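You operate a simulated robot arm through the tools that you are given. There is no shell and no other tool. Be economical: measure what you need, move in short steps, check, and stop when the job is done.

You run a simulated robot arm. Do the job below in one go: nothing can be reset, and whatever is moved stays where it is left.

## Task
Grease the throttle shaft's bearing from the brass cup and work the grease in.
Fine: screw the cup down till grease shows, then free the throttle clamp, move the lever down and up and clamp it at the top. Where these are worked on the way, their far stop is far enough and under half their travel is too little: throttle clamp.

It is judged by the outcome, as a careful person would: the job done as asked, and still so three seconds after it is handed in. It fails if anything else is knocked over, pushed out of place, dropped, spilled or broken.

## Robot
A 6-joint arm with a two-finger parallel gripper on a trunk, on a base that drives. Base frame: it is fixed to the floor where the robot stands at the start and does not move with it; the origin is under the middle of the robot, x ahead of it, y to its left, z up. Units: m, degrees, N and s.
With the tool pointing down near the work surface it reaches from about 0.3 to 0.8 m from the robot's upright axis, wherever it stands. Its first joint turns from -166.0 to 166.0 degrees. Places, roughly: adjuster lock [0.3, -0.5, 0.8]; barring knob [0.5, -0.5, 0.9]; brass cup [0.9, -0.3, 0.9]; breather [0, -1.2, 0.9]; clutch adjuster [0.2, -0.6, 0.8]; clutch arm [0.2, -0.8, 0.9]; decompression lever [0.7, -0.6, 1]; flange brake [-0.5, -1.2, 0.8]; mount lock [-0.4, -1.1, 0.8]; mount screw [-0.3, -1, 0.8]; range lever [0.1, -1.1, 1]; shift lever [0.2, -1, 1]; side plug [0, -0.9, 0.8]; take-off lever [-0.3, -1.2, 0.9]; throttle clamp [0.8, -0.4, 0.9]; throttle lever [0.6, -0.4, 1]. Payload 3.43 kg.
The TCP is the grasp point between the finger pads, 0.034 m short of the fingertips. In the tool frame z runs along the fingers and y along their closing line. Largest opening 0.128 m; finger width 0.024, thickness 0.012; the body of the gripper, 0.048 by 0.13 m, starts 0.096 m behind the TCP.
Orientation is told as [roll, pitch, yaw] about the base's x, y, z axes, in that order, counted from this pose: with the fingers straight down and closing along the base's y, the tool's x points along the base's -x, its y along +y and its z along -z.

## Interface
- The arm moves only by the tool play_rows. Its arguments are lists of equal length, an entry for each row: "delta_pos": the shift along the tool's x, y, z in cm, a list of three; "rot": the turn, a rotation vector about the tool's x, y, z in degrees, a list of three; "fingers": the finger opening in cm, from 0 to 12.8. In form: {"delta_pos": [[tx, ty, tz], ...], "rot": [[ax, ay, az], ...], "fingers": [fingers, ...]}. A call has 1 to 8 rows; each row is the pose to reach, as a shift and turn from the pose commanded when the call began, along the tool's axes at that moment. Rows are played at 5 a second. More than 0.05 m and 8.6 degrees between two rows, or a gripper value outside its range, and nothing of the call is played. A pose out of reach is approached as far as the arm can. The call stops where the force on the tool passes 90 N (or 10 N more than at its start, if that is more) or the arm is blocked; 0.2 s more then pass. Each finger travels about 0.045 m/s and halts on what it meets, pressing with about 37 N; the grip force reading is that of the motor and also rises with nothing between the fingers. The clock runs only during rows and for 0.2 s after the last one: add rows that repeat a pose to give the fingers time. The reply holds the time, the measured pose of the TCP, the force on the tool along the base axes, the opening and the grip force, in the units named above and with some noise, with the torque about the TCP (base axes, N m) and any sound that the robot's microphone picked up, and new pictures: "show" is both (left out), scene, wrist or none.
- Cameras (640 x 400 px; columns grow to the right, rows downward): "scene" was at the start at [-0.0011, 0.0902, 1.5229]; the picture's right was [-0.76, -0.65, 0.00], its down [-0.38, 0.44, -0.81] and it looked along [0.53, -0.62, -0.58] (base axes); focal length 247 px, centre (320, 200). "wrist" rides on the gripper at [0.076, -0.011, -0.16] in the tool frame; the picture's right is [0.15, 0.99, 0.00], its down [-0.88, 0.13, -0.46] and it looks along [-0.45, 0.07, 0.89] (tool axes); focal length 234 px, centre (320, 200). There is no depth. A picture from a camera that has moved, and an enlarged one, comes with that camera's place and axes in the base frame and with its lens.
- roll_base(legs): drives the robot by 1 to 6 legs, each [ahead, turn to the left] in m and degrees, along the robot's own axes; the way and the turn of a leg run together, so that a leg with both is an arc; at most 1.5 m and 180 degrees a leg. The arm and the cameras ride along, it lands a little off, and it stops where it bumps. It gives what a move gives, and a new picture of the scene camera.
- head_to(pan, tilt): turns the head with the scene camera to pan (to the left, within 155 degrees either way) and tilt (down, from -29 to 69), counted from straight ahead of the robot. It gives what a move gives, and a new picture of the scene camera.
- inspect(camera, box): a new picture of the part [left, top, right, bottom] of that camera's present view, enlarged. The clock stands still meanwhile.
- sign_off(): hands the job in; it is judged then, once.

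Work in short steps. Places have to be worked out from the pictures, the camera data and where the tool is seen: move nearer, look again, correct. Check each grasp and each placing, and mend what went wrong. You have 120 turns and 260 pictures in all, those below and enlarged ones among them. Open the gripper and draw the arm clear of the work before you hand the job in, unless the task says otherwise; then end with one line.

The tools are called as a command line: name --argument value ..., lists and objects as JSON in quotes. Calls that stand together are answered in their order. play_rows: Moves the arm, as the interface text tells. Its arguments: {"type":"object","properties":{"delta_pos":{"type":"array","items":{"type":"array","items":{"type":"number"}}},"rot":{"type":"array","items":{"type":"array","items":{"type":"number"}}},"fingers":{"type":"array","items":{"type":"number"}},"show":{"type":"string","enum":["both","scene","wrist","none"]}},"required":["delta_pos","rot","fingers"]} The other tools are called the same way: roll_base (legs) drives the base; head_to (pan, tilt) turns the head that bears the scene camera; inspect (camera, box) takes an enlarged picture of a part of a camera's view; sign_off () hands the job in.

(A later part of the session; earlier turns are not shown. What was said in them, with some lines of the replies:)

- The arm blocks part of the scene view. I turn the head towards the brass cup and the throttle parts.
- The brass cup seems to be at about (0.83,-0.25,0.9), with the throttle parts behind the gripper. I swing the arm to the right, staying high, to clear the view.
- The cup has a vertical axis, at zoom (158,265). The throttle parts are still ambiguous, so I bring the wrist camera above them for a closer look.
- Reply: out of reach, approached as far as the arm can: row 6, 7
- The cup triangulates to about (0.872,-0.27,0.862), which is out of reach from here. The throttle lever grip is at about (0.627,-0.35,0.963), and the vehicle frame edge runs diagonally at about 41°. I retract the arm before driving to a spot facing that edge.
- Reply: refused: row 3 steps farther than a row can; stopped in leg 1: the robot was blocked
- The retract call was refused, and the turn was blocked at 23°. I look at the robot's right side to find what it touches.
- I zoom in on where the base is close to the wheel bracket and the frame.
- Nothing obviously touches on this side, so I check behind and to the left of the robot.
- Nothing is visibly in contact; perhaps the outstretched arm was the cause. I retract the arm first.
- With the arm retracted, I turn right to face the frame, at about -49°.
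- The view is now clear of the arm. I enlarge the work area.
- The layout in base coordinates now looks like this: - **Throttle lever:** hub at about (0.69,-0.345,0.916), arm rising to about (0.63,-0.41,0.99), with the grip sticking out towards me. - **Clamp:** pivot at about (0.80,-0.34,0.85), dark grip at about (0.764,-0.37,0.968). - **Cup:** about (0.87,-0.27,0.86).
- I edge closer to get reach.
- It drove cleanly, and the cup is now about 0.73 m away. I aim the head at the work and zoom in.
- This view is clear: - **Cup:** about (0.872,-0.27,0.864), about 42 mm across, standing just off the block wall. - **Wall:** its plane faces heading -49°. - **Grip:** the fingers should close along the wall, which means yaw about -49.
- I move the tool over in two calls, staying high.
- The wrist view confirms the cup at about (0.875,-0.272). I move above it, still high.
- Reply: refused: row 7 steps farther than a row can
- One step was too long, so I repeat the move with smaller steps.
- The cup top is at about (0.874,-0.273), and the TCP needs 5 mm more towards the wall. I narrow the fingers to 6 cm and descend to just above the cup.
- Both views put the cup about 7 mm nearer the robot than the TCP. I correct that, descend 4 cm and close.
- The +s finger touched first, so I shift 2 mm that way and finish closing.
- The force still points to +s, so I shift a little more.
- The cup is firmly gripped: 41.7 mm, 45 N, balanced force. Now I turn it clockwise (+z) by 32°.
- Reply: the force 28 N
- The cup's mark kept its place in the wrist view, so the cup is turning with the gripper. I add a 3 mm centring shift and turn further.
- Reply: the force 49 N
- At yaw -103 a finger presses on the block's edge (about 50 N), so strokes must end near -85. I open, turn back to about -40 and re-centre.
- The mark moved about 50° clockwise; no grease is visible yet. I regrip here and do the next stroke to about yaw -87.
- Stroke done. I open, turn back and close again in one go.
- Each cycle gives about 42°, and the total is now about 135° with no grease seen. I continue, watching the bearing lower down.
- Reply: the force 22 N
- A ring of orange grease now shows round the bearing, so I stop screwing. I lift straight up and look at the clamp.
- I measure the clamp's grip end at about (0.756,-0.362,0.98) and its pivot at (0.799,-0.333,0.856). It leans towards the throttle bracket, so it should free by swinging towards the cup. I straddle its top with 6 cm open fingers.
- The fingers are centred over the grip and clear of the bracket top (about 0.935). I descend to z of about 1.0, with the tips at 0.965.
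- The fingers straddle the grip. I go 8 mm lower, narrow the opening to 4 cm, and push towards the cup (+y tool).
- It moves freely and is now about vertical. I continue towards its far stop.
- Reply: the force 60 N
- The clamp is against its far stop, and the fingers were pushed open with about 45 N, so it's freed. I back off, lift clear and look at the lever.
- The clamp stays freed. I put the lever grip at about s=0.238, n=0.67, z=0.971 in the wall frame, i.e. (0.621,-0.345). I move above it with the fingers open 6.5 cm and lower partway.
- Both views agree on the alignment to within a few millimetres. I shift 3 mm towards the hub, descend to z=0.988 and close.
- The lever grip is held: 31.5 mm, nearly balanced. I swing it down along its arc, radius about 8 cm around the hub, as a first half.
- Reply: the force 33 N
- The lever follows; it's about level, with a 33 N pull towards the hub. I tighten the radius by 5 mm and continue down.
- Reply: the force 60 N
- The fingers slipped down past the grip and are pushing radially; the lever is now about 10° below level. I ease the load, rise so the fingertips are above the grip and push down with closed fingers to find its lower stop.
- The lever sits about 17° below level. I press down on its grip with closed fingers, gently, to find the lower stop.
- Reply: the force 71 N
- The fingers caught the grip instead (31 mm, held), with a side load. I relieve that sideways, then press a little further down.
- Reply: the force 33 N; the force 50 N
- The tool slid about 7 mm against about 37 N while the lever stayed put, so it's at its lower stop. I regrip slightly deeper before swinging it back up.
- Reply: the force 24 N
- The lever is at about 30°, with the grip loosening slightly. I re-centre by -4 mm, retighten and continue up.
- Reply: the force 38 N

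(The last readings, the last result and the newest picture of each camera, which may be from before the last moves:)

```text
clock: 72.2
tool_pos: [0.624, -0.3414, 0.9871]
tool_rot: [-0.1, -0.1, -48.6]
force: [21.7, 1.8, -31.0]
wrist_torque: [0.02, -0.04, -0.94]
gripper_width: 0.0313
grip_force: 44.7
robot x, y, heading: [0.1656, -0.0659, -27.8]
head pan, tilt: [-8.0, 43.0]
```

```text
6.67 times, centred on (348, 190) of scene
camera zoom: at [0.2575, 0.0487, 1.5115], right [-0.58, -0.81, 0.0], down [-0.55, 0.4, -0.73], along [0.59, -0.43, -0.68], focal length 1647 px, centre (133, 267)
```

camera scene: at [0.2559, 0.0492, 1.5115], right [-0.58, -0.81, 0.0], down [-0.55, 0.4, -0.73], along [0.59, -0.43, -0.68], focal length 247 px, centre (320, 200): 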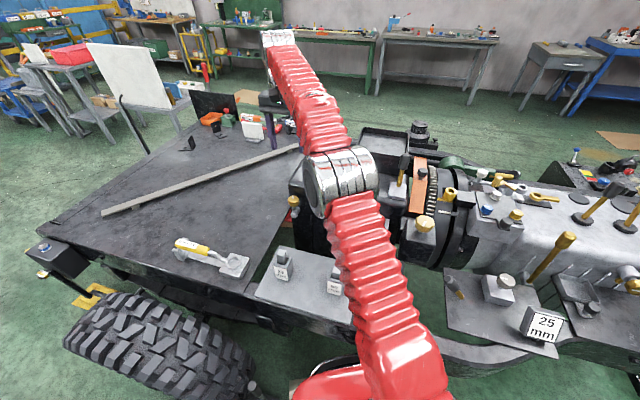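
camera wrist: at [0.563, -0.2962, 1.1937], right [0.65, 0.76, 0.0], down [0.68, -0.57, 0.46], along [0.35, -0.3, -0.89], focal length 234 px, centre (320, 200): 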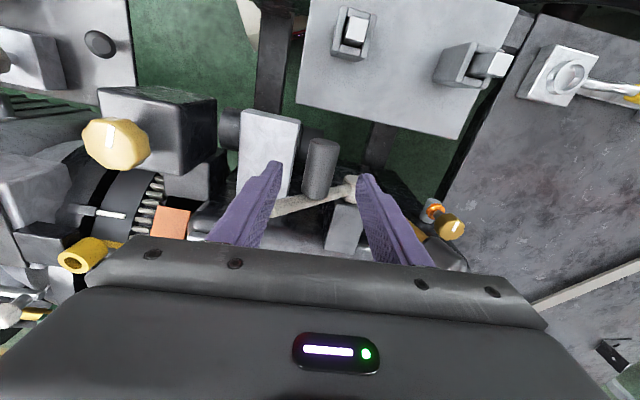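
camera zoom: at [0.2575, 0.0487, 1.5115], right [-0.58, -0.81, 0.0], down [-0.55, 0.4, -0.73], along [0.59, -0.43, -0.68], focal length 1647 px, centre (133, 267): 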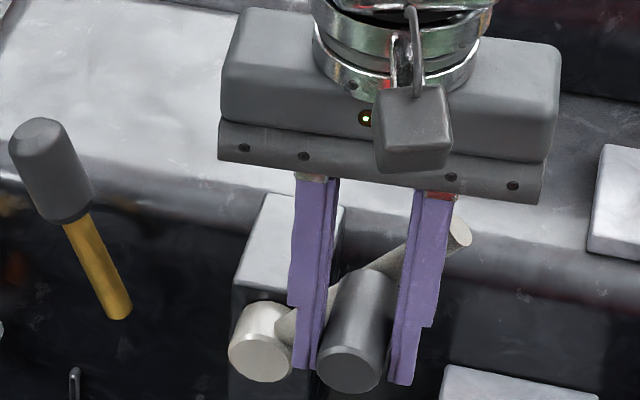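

The lever is back at about 42° and resists with about 31 N, which suggests the top stop. I ease the load and open the fingers to see whether it stays.

play_rows --delta_pos '[[0, 0, 0.2], [0, 0, 0.2], [0, 0, 0.2]]' --rot '[[0, 0, 0], [0, 0, 0], [0, 0, 0]]' --fingers '[5, 5.5, 5.5]' --show "none"

inspect --camera "scene" --box '[300, 165, 396, 225]'

```text
clock: 73.0
tool_pos: [0.6222, -0.3433, 0.9868]
tool_rot: [-0.1, -0.3, -48.6]
force: [-0.6, 0.8, 0.9]
wrist_torque: [-0.01, 0.02, 0.01]
gripper_width: 0.0547
grip_force: 0.2
robot x, y, heading: [0.1641, -0.0692, -27.7]
head pan, tilt: [-8.0, 43.0]
```

```text
6.67 times, centred on (348, 195) of scene
camera zoom: at [0.2558, 0.0492, 1.5115], right [-0.58, -0.81, 0.0], down [-0.55, 0.4, -0.73], along [0.59, -0.43, -0.68], focal length 1647 px, centre (133, 233)
```

zoom: 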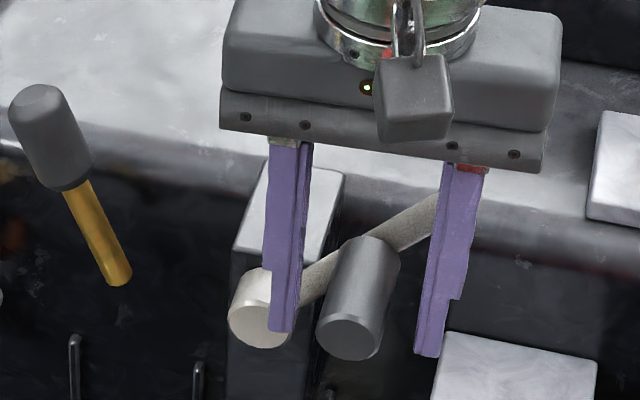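

It stays put, and is slightly higher than at the start, so the starting position wasn't quite the top. I regrip a little nearer the grip's outer end and lift further to test for the real stop.

play_rows --delta_pos '[[0.6, 0, 0.6], [0.6, 0, 0.8], [0.6, 0, 0.8], [0.6, 0, 0.8], [0.6, 0, 0.8]]' --rot '[[0, 0, 0], [0, 0, 0], [0, 0, 0], [0, 0, 0], [0, 0, 0]]' --fingers '[5.5, 5.5, 2.5, 2.5, 2.5]' --show "none"

play_rows --delta_pos '[[0, 0.3, -0.3], [0, 0.6, -0.6], [0, 0.9, -0.8]]' --rot '[[0, 0, 0], [0, 0, 0], [0, 0, 0]]' --fingers '[2.5, 2.5, 2.5]' --show "none"

inspect --camera "scene" --box '[300, 165, 396, 225]'

```text
clock: 74.2
tool_pos: [0.6173, -0.3384, 0.9776]
tool_rot: [0.0, -0.2, -48.7]
force: [1.1, 4.6, -3.0]
wrist_torque: [-0.22, -0.26, -0.63]
gripper_width: 0.0313
grip_force: 42.3
robot x, y, heading: [0.1654, -0.0684, -27.9]
head pan, tilt: [-8.0, 43.0]
```

```text
clock: 75.0
tool_pos: [0.6242, -0.3334, 0.9851]
tool_rot: [0.0, -0.3, -48.7]
force: [-1.5, -3.5, -10.0]
wrist_torque: [-0.12, 0.48, -1.07]
gripper_width: 0.0311
grip_force: 45.1
robot x, y, heading: [0.1623, -0.0711, -27.7]
head pan, tilt: [-8.0, 43.0]
```

```text
6.67 times, centred on (348, 195) of scene
camera zoom: at [0.2561, 0.049, 1.5115], right [-0.59, -0.81, 0.0], down [-0.55, 0.4, -0.73], along [0.59, -0.43, -0.68], focal length 1647 px, centre (133, 233)
```

zoom: 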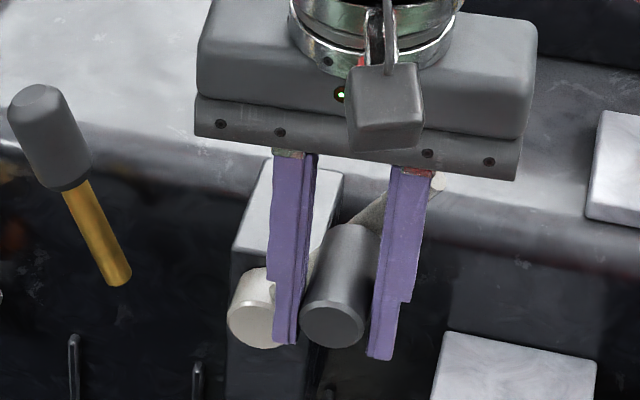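

It moved further with only 10 N, so this isn't the stop yet. I continue up the arc.

play_rows --delta_pos '[[0, 0.3, -0.25], [0, 0.6, -0.5], [0, 0.9, -0.7], [0, 1.2, -0.85], [0, 1.5, -1.0]]' --rot '[[0, 0, 0], [0, 0, 0], [0, 0, 0], [0, 0, 0], [0, 0, 0]]' --fingers '[2.5, 2.5, 2.5, 2.5, 2.5]' --show "none"

inspect --camera "scene" --box '[300, 165, 396, 225]'

```text
clock: 76.2
tool_pos: [0.6372, -0.323, 0.9979]
tool_rot: [0.0, -0.3, -48.7]
force: [6.9, -11.4, -16.2]
wrist_torque: [-0.2, 0.3, -0.95]
gripper_width: 0.0312
grip_force: 45.0
robot x, y, heading: [0.168, -0.07, -27.7]
head pan, tilt: [-8.0, 43.0]
```

```text
6.67 times, centred on (348, 195) of scene
camera zoom: at [0.2568, 0.0486, 1.5115], right [-0.59, -0.81, 0.0], down [-0.55, 0.4, -0.73], along [0.59, -0.43, -0.68], focal length 1647 px, centre (133, 233)
```

zoom: 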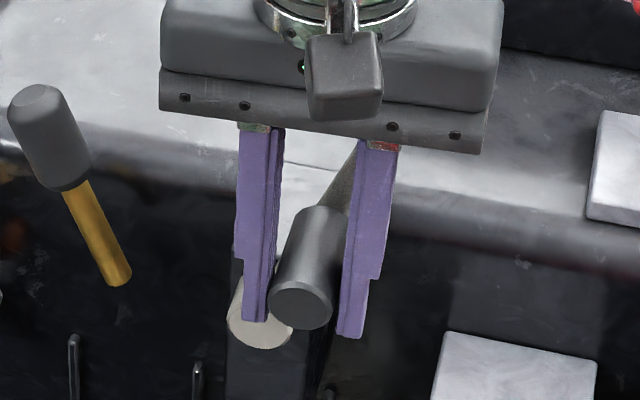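

It's still moving, now at about 68°. I continue along the arc.

play_rows --delta_pos '[[0, 0.4, -0.15], [0, 0.8, -0.3], [0, 1.2, -0.35], [0, 1.6, -0.4]]' --rot '[[0, 0, 0], [0, 0, 0], [0, 0, 0], [0, 0, 0]]' --fingers '[2.5, 2.5, 2.5, 2.5]' --show "none"

inspect --camera "scene" --box '[300, 165, 396, 225]'

```text
clock: 77.2
tool_pos: [0.6479, -0.3141, 1.0009]
tool_rot: [-0.2, -0.4, -48.6]
force: [-13.7, -32.5, 18.8]
wrist_torque: [-0.6, 0.1, -0.94]
gripper_width: 0.0313
grip_force: 45.2
robot x, y, heading: [0.1664, -0.0713, -27.9]
head pan, tilt: [-8.0, 43.0]
```

```text
6.67 times, centred on (348, 195) of scene
camera zoom: at [0.2552, 0.0486, 1.5116], right [-0.59, -0.81, 0.0], down [-0.55, 0.4, -0.73], along [0.59, -0.43, -0.68], focal length 1647 px, centre (133, 233)
```

zoom: 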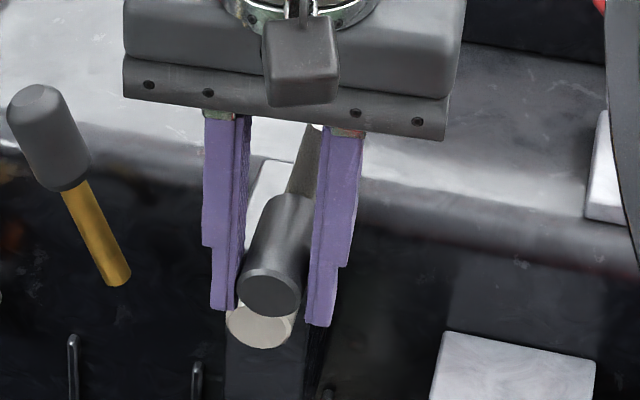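

It's nearly vertical now, with resistance of about 32 N. I push a little further to confirm it's the stop.

play_rows --delta_pos '[[0, 0.3, 0.1], [0, 0.6, 0.2], [0, 0.6, 0.2]]' --rot '[[0, 0, 0], [0, 0, 0], [0, 0, 0]]' --fingers '[2.5, 2.5, 2.5]' --show "none"

inspect --camera "scene" --box '[300, 165, 396, 225]'

```text
clock: 78.0
tool_pos: [0.6459, -0.3138, 0.9992]
tool_rot: [-0.7, -0.3, -48.8]
force: [-55.9, -51.0, 37.5]
wrist_torque: [-1.07, 0.69, -1.07]
gripper_width: 0.0314
grip_force: 44.4
robot x, y, heading: [0.1706, -0.0659, -27.9]
head pan, tilt: [-8.0, 43.0]
```

```text
6.67 times, centred on (348, 195) of scene
camera zoom: at [0.2531, 0.0486, 1.5118], right [-0.59, -0.81, 0.0], down [-0.55, 0.4, -0.73], along [0.59, -0.43, -0.68], focal length 1647 px, centre (133, 233)
```

zoom: 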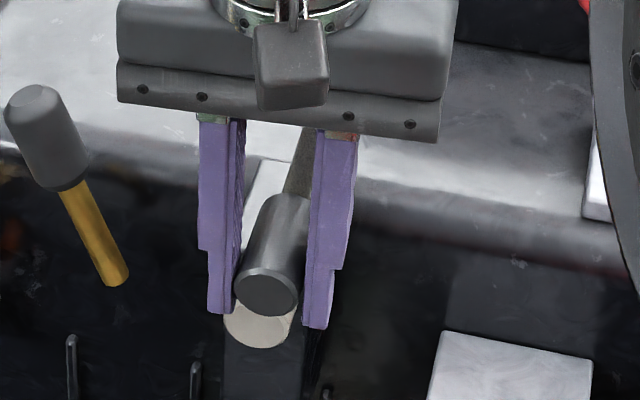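

No movement at 75 N, so that's the upper stop, at about 80°. I ease off, open, and lift away, checking that it stays.

play_rows --delta_pos '[[0, -0.6, 0], [0, -0.6, 0], [0, -0.6, 0], [0, -0.6, -3], [0, -0.6, -7], [0, -0.6, -11], [0, -0.6, -12]]' --rot '[[0, 0, 0], [0, 0, 0], [0, 0, 0], [0, 0, 0], [0, 0, 0], [0, 0, 0], [0, 0, 0]]' --fingers '[2.8, 5.5, 5.5, 5.5, 5.5, 5.5, 5.5]' --show "none"

inspect --camera "scene" --box '[290, 160, 386, 220]'

inspect --camera "wrist" --box '[220, 60, 460, 210]'

```text
clock: 79.5
tool_pos: [0.6477, -0.3107, 1.1184]
tool_rot: [-0.1, -0.3, -48.6]
force: [-0.7, -0.2, 0.2]
wrist_torque: [0.02, -0.01, 0.04]
gripper_width: 0.055
grip_force: 0.1
robot x, y, heading: [0.1632, -0.0742, -27.7]
head pan, tilt: [-8.0, 43.0]
```

```text
6.67 times, centred on (338, 190) of scene
camera zoom: at [0.2558, 0.0492, 1.5115], right [-0.58, -0.81, 0.0], down [-0.55, 0.4, -0.73], along [0.59, -0.43, -0.68], focal length 1647 px, centre (200, 267)
```

zoom: 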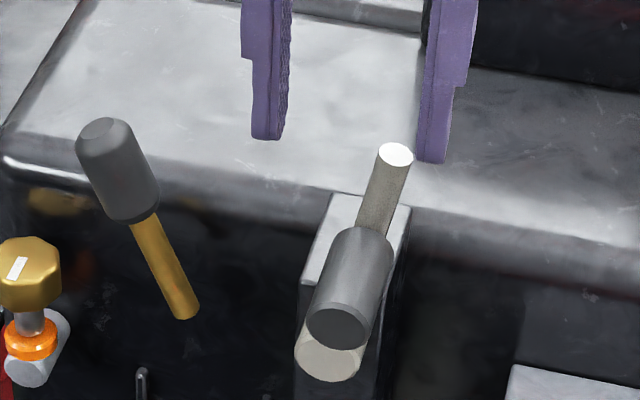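

```text
2.67 times, centred on (340, 135) of wrist
camera zoom: at [0.5909, -0.2608, 1.2788], right [0.65, 0.76, 0.0], down [0.68, -0.57, 0.46], along [0.35, -0.3, -0.89], focal length 624 px, centre (267, 373)
```

zoom: 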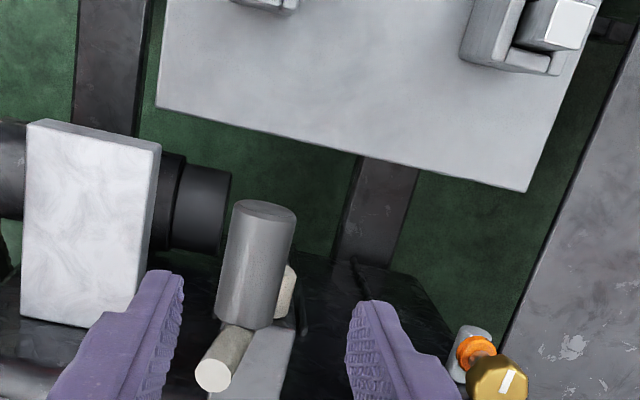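

The lever stays at the top. Next I bring closed fingers to the cup side of the clamp grip, staying high.

play_rows --delta_pos '[[-2, 3.6, 0], [-4, 7.2, 0], [-6, 10.8, 0], [-8, 14.4, 0], [-10, 18, 0], [-11.2, 20, 0], [-11.2, 20, 3], [-11.2, 20, 5]]' --rot '[[0, 0, 0], [0, 0, 0], [0, 0, 0], [0, 0, 0], [0, 0, 0], [0, 0, 0], [0, 0, 0], [0, 0, 0]]' --fingers '[5, 3, 1, 0.2, 0.2, 0.2, 0.2, 0.2]' --show "wrist"

inspect --camera "scene" --box '[272, 150, 368, 210]'

```text
clock: 81.3
tool_pos: [0.8737, -0.2657, 1.0685]
tool_rot: [-0.1, -0.2, -48.7]
force: [-0.2, -0.5, 0.2]
wrist_torque: [0.0, 0.01, 0.03]
gripper_width: 0.0001
grip_force: 32.9
robot x, y, heading: [0.1679, -0.0689, -28.0]
head pan, tilt: [-8.0, 43.0]
camera wrist: at [0.8159, -0.2152, 1.2277], right [0.65, 0.76, 0.0], down [0.68, -0.57, 0.46], along [0.35, -0.3, -0.89], focal length 234 px, centre (320, 200)
```

wrist: 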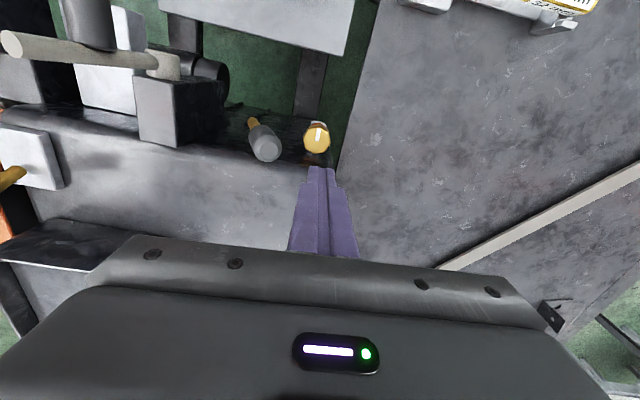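

```text
6.67 times, centred on (320, 180) of scene
camera zoom: at [0.2561, 0.0491, 1.5115], right [-0.58, -0.81, 0.0], down [-0.55, 0.4, -0.73], along [0.59, -0.43, -0.68], focal length 1647 px, centre (320, 333)
```

zoom: 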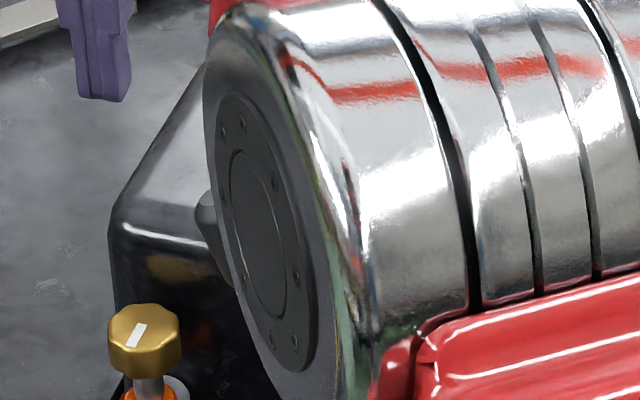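

The fingers are closed on the cup side of the clamp grip. I descend to z=0.99, then push back towards the bracket in two calls.

play_rows --delta_pos '[[0, 0, 4], [0, 0, 7.8], [0, -1.5, 7.8], [0, -3, 7.8], [0, -4.5, 7.8], [0, -6, 7.8], [0, -7.5, 7.8]]' --rot '[[0, 0, 0], [0, 0, 0], [0, 0, 0], [0, 0, 0], [0, 0, 0], [0, 0, 0], [0, 0, 0]]' --fingers '[0.2, 0.2, 0.2, 0.2, 0.2, 0.2, 0.2]' --show "wrist"

inspect --camera "scene" --box '[272, 150, 368, 210]'

```text
clock: 83.0
tool_pos: [0.8153, -0.3151, 0.9893]
tool_rot: [-0.2, -0.3, -48.7]
force: [-0.3, -0.4, 0.3]
wrist_torque: [0.01, 0.01, -0.04]
gripper_width: 0.0
grip_force: 33.5
robot x, y, heading: [0.1662, -0.0682, -28.0]
head pan, tilt: [-8.0, 43.0]
camera wrist: at [0.7583, -0.2651, 1.1497], right [0.65, 0.76, 0.0], down [0.68, -0.57, 0.46], along [0.35, -0.3, -0.89], focal length 234 px, centre (320, 200)
```

wrist: 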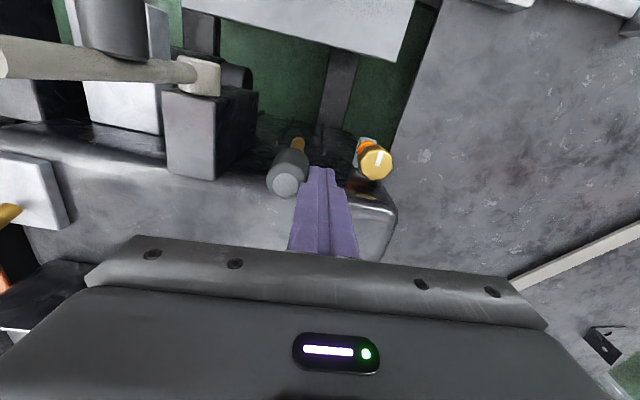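

```text
6.67 times, centred on (320, 180) of scene
camera zoom: at [0.2562, 0.049, 1.5115], right [-0.59, -0.81, 0.0], down [-0.55, 0.4, -0.73], along [0.59, -0.43, -0.68], focal length 1647 px, centre (320, 333)
```

zoom: 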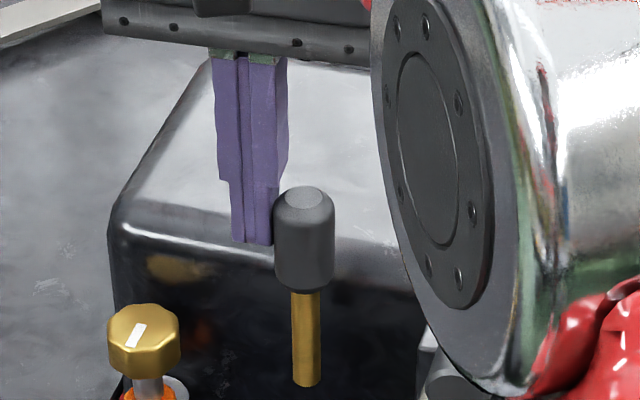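

The clamp follows and is now vertical. I push on to the stop at the original side.

play_rows --delta_pos '[[0, -1.2, 0], [0, -2.4, 0], [0, -3.6, 0.2], [0, -4.3, 0.3], [0, -4.9, 0.4]]' --rot '[[0, 0, 0], [0, 0, 0], [0, 0, 0], [0, 0, 0], [0, 0, 0]]' --fingers '[0.2, 0.2, 0.2, 0.2, 0.2]' --show "wrist"

inspect --camera "scene" --box '[272, 150, 368, 210]'

```text
clock: 84.2
tool_pos: [0.7856, -0.3411, 0.9894]
tool_rot: [0.7, -0.7, -48.5]
force: [47.9, 35.7, 11.7]
wrist_torque: [1.22, -1.48, -0.35]
gripper_width: 0.0
grip_force: 33.0
robot x, y, heading: [0.1671, -0.0684, -27.8]
head pan, tilt: [-8.0, 43.0]
camera wrist: at [0.7268, -0.2925, 1.148], right [0.64, 0.77, 0.01], down [0.67, -0.57, 0.47], along [0.36, -0.29, -0.88], focal length 234 px, centre (320, 200)
```

wrist: 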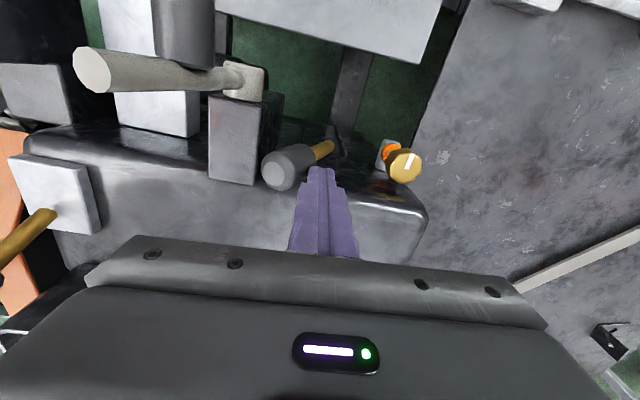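

```text
6.67 times, centred on (320, 180) of scene
camera zoom: at [0.2574, 0.0499, 1.5114], right [-0.58, -0.81, 0.0], down [-0.55, 0.4, -0.73], along [0.59, -0.43, -0.68], focal length 1647 px, centre (320, 333)
```

zoom: 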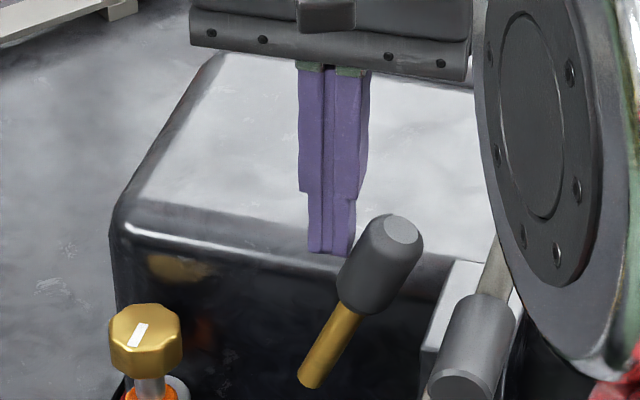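

The clamp is back on its original stop, with 60 N against it. I back off, lift clear and draw the arm away.

play_rows --delta_pos '[[0, 1, 0], [0, 1.5, -3], [0, 1.5, -7], [0, 1.5, -11], [0, 1.5, -15], [3.5, 0, -18], [7.5, -1.5, -20], [11.5, -3, -21]]' --rot '[[0, 0, 0], [0, 0, 0], [0, 0, 0], [0, 0, 0], [0, 0, 0], [0, 0, 0], [0, 0, 0], [0, 0, 0]]' --fingers '[0.5, 0.5, 2, 4, 6, 8, 8, 8]' --show "none"

play_rows --delta_pos '[[4, -2, 0], [8, -4, 0], [12, -6, 0], [16, -8, 0], [20, -11, 0], [23, -14, 0]]' --rot '[[0, 0, 0], [0, 0, 0], [0, 0, 0], [0, 0, 0], [0, 0, 0], [0, 0, 0]]' --fingers '[8, 8, 8, 8, 8, 8]' --show "scene"

inspect --camera "scene" --box '[264, 155, 384, 230]'

```text
clock: 86.0
tool_pos: [0.6804, -0.2787, 1.1928]
tool_rot: [-0.2, -0.2, -48.8]
force: [0.9, 0.3, 0.8]
wrist_torque: [0.01, 0.05, -0.01]
gripper_width: 0.0801
grip_force: 0.1
robot x, y, heading: [0.1656, -0.0728, -27.8]
head pan, tilt: [-8.0, 43.0]
```

```text
clock: 87.3
tool_pos: [0.422, -0.1977, 1.1979]
tool_rot: [-0.1, -0.3, -48.8]
force: [0.2, -0.1, -0.3]
wrist_torque: [0.04, 0.0, 0.02]
gripper_width: 0.08
grip_force: 0.2
robot x, y, heading: [0.1651, -0.0704, -27.5]
head pan, tilt: [-8.0, 43.0]
camera scene: at [0.2559, 0.0491, 1.5115], right [-0.59, -0.81, 0.0], down [-0.55, 0.4, -0.73], along [0.59, -0.43, -0.68], focal length 247 px, centre (320, 200)
```

scene: 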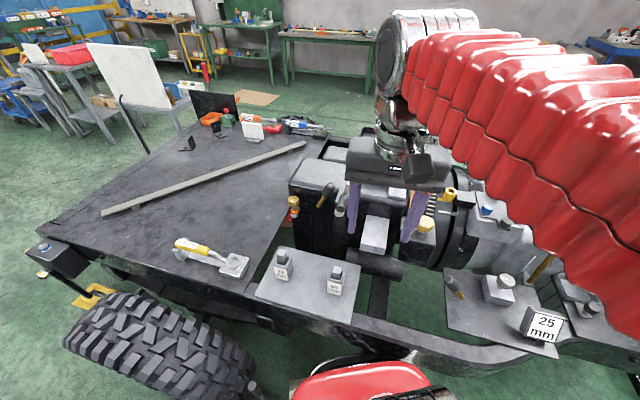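

```text
5.33 times, centred on (324, 192) of scene
camera zoom: at [0.2559, 0.0491, 1.5115], right [-0.59, -0.81, 0.0], down [-0.55, 0.4, -0.73], along [0.59, -0.43, -0.68], focal length 1318 px, centre (299, 240)
```

zoom: 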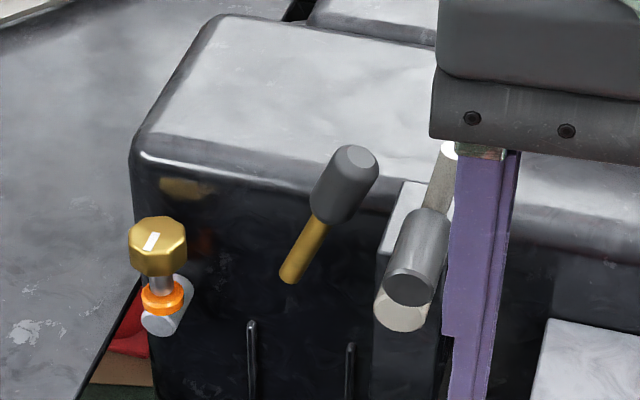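

Grease shows at the bearing, the lever stands at its top stop, the clamp is back on its stop and the arm is clear. I hand the job in.

sign_off

```text
The job is handed in.
```

I screwed the brass cup down until grease showed and freed the throttle clamp. I worked the lever down as far as it would go and up to its top stop, clamped it there, and left the arm open and clear; I saw nothing else disturbed.
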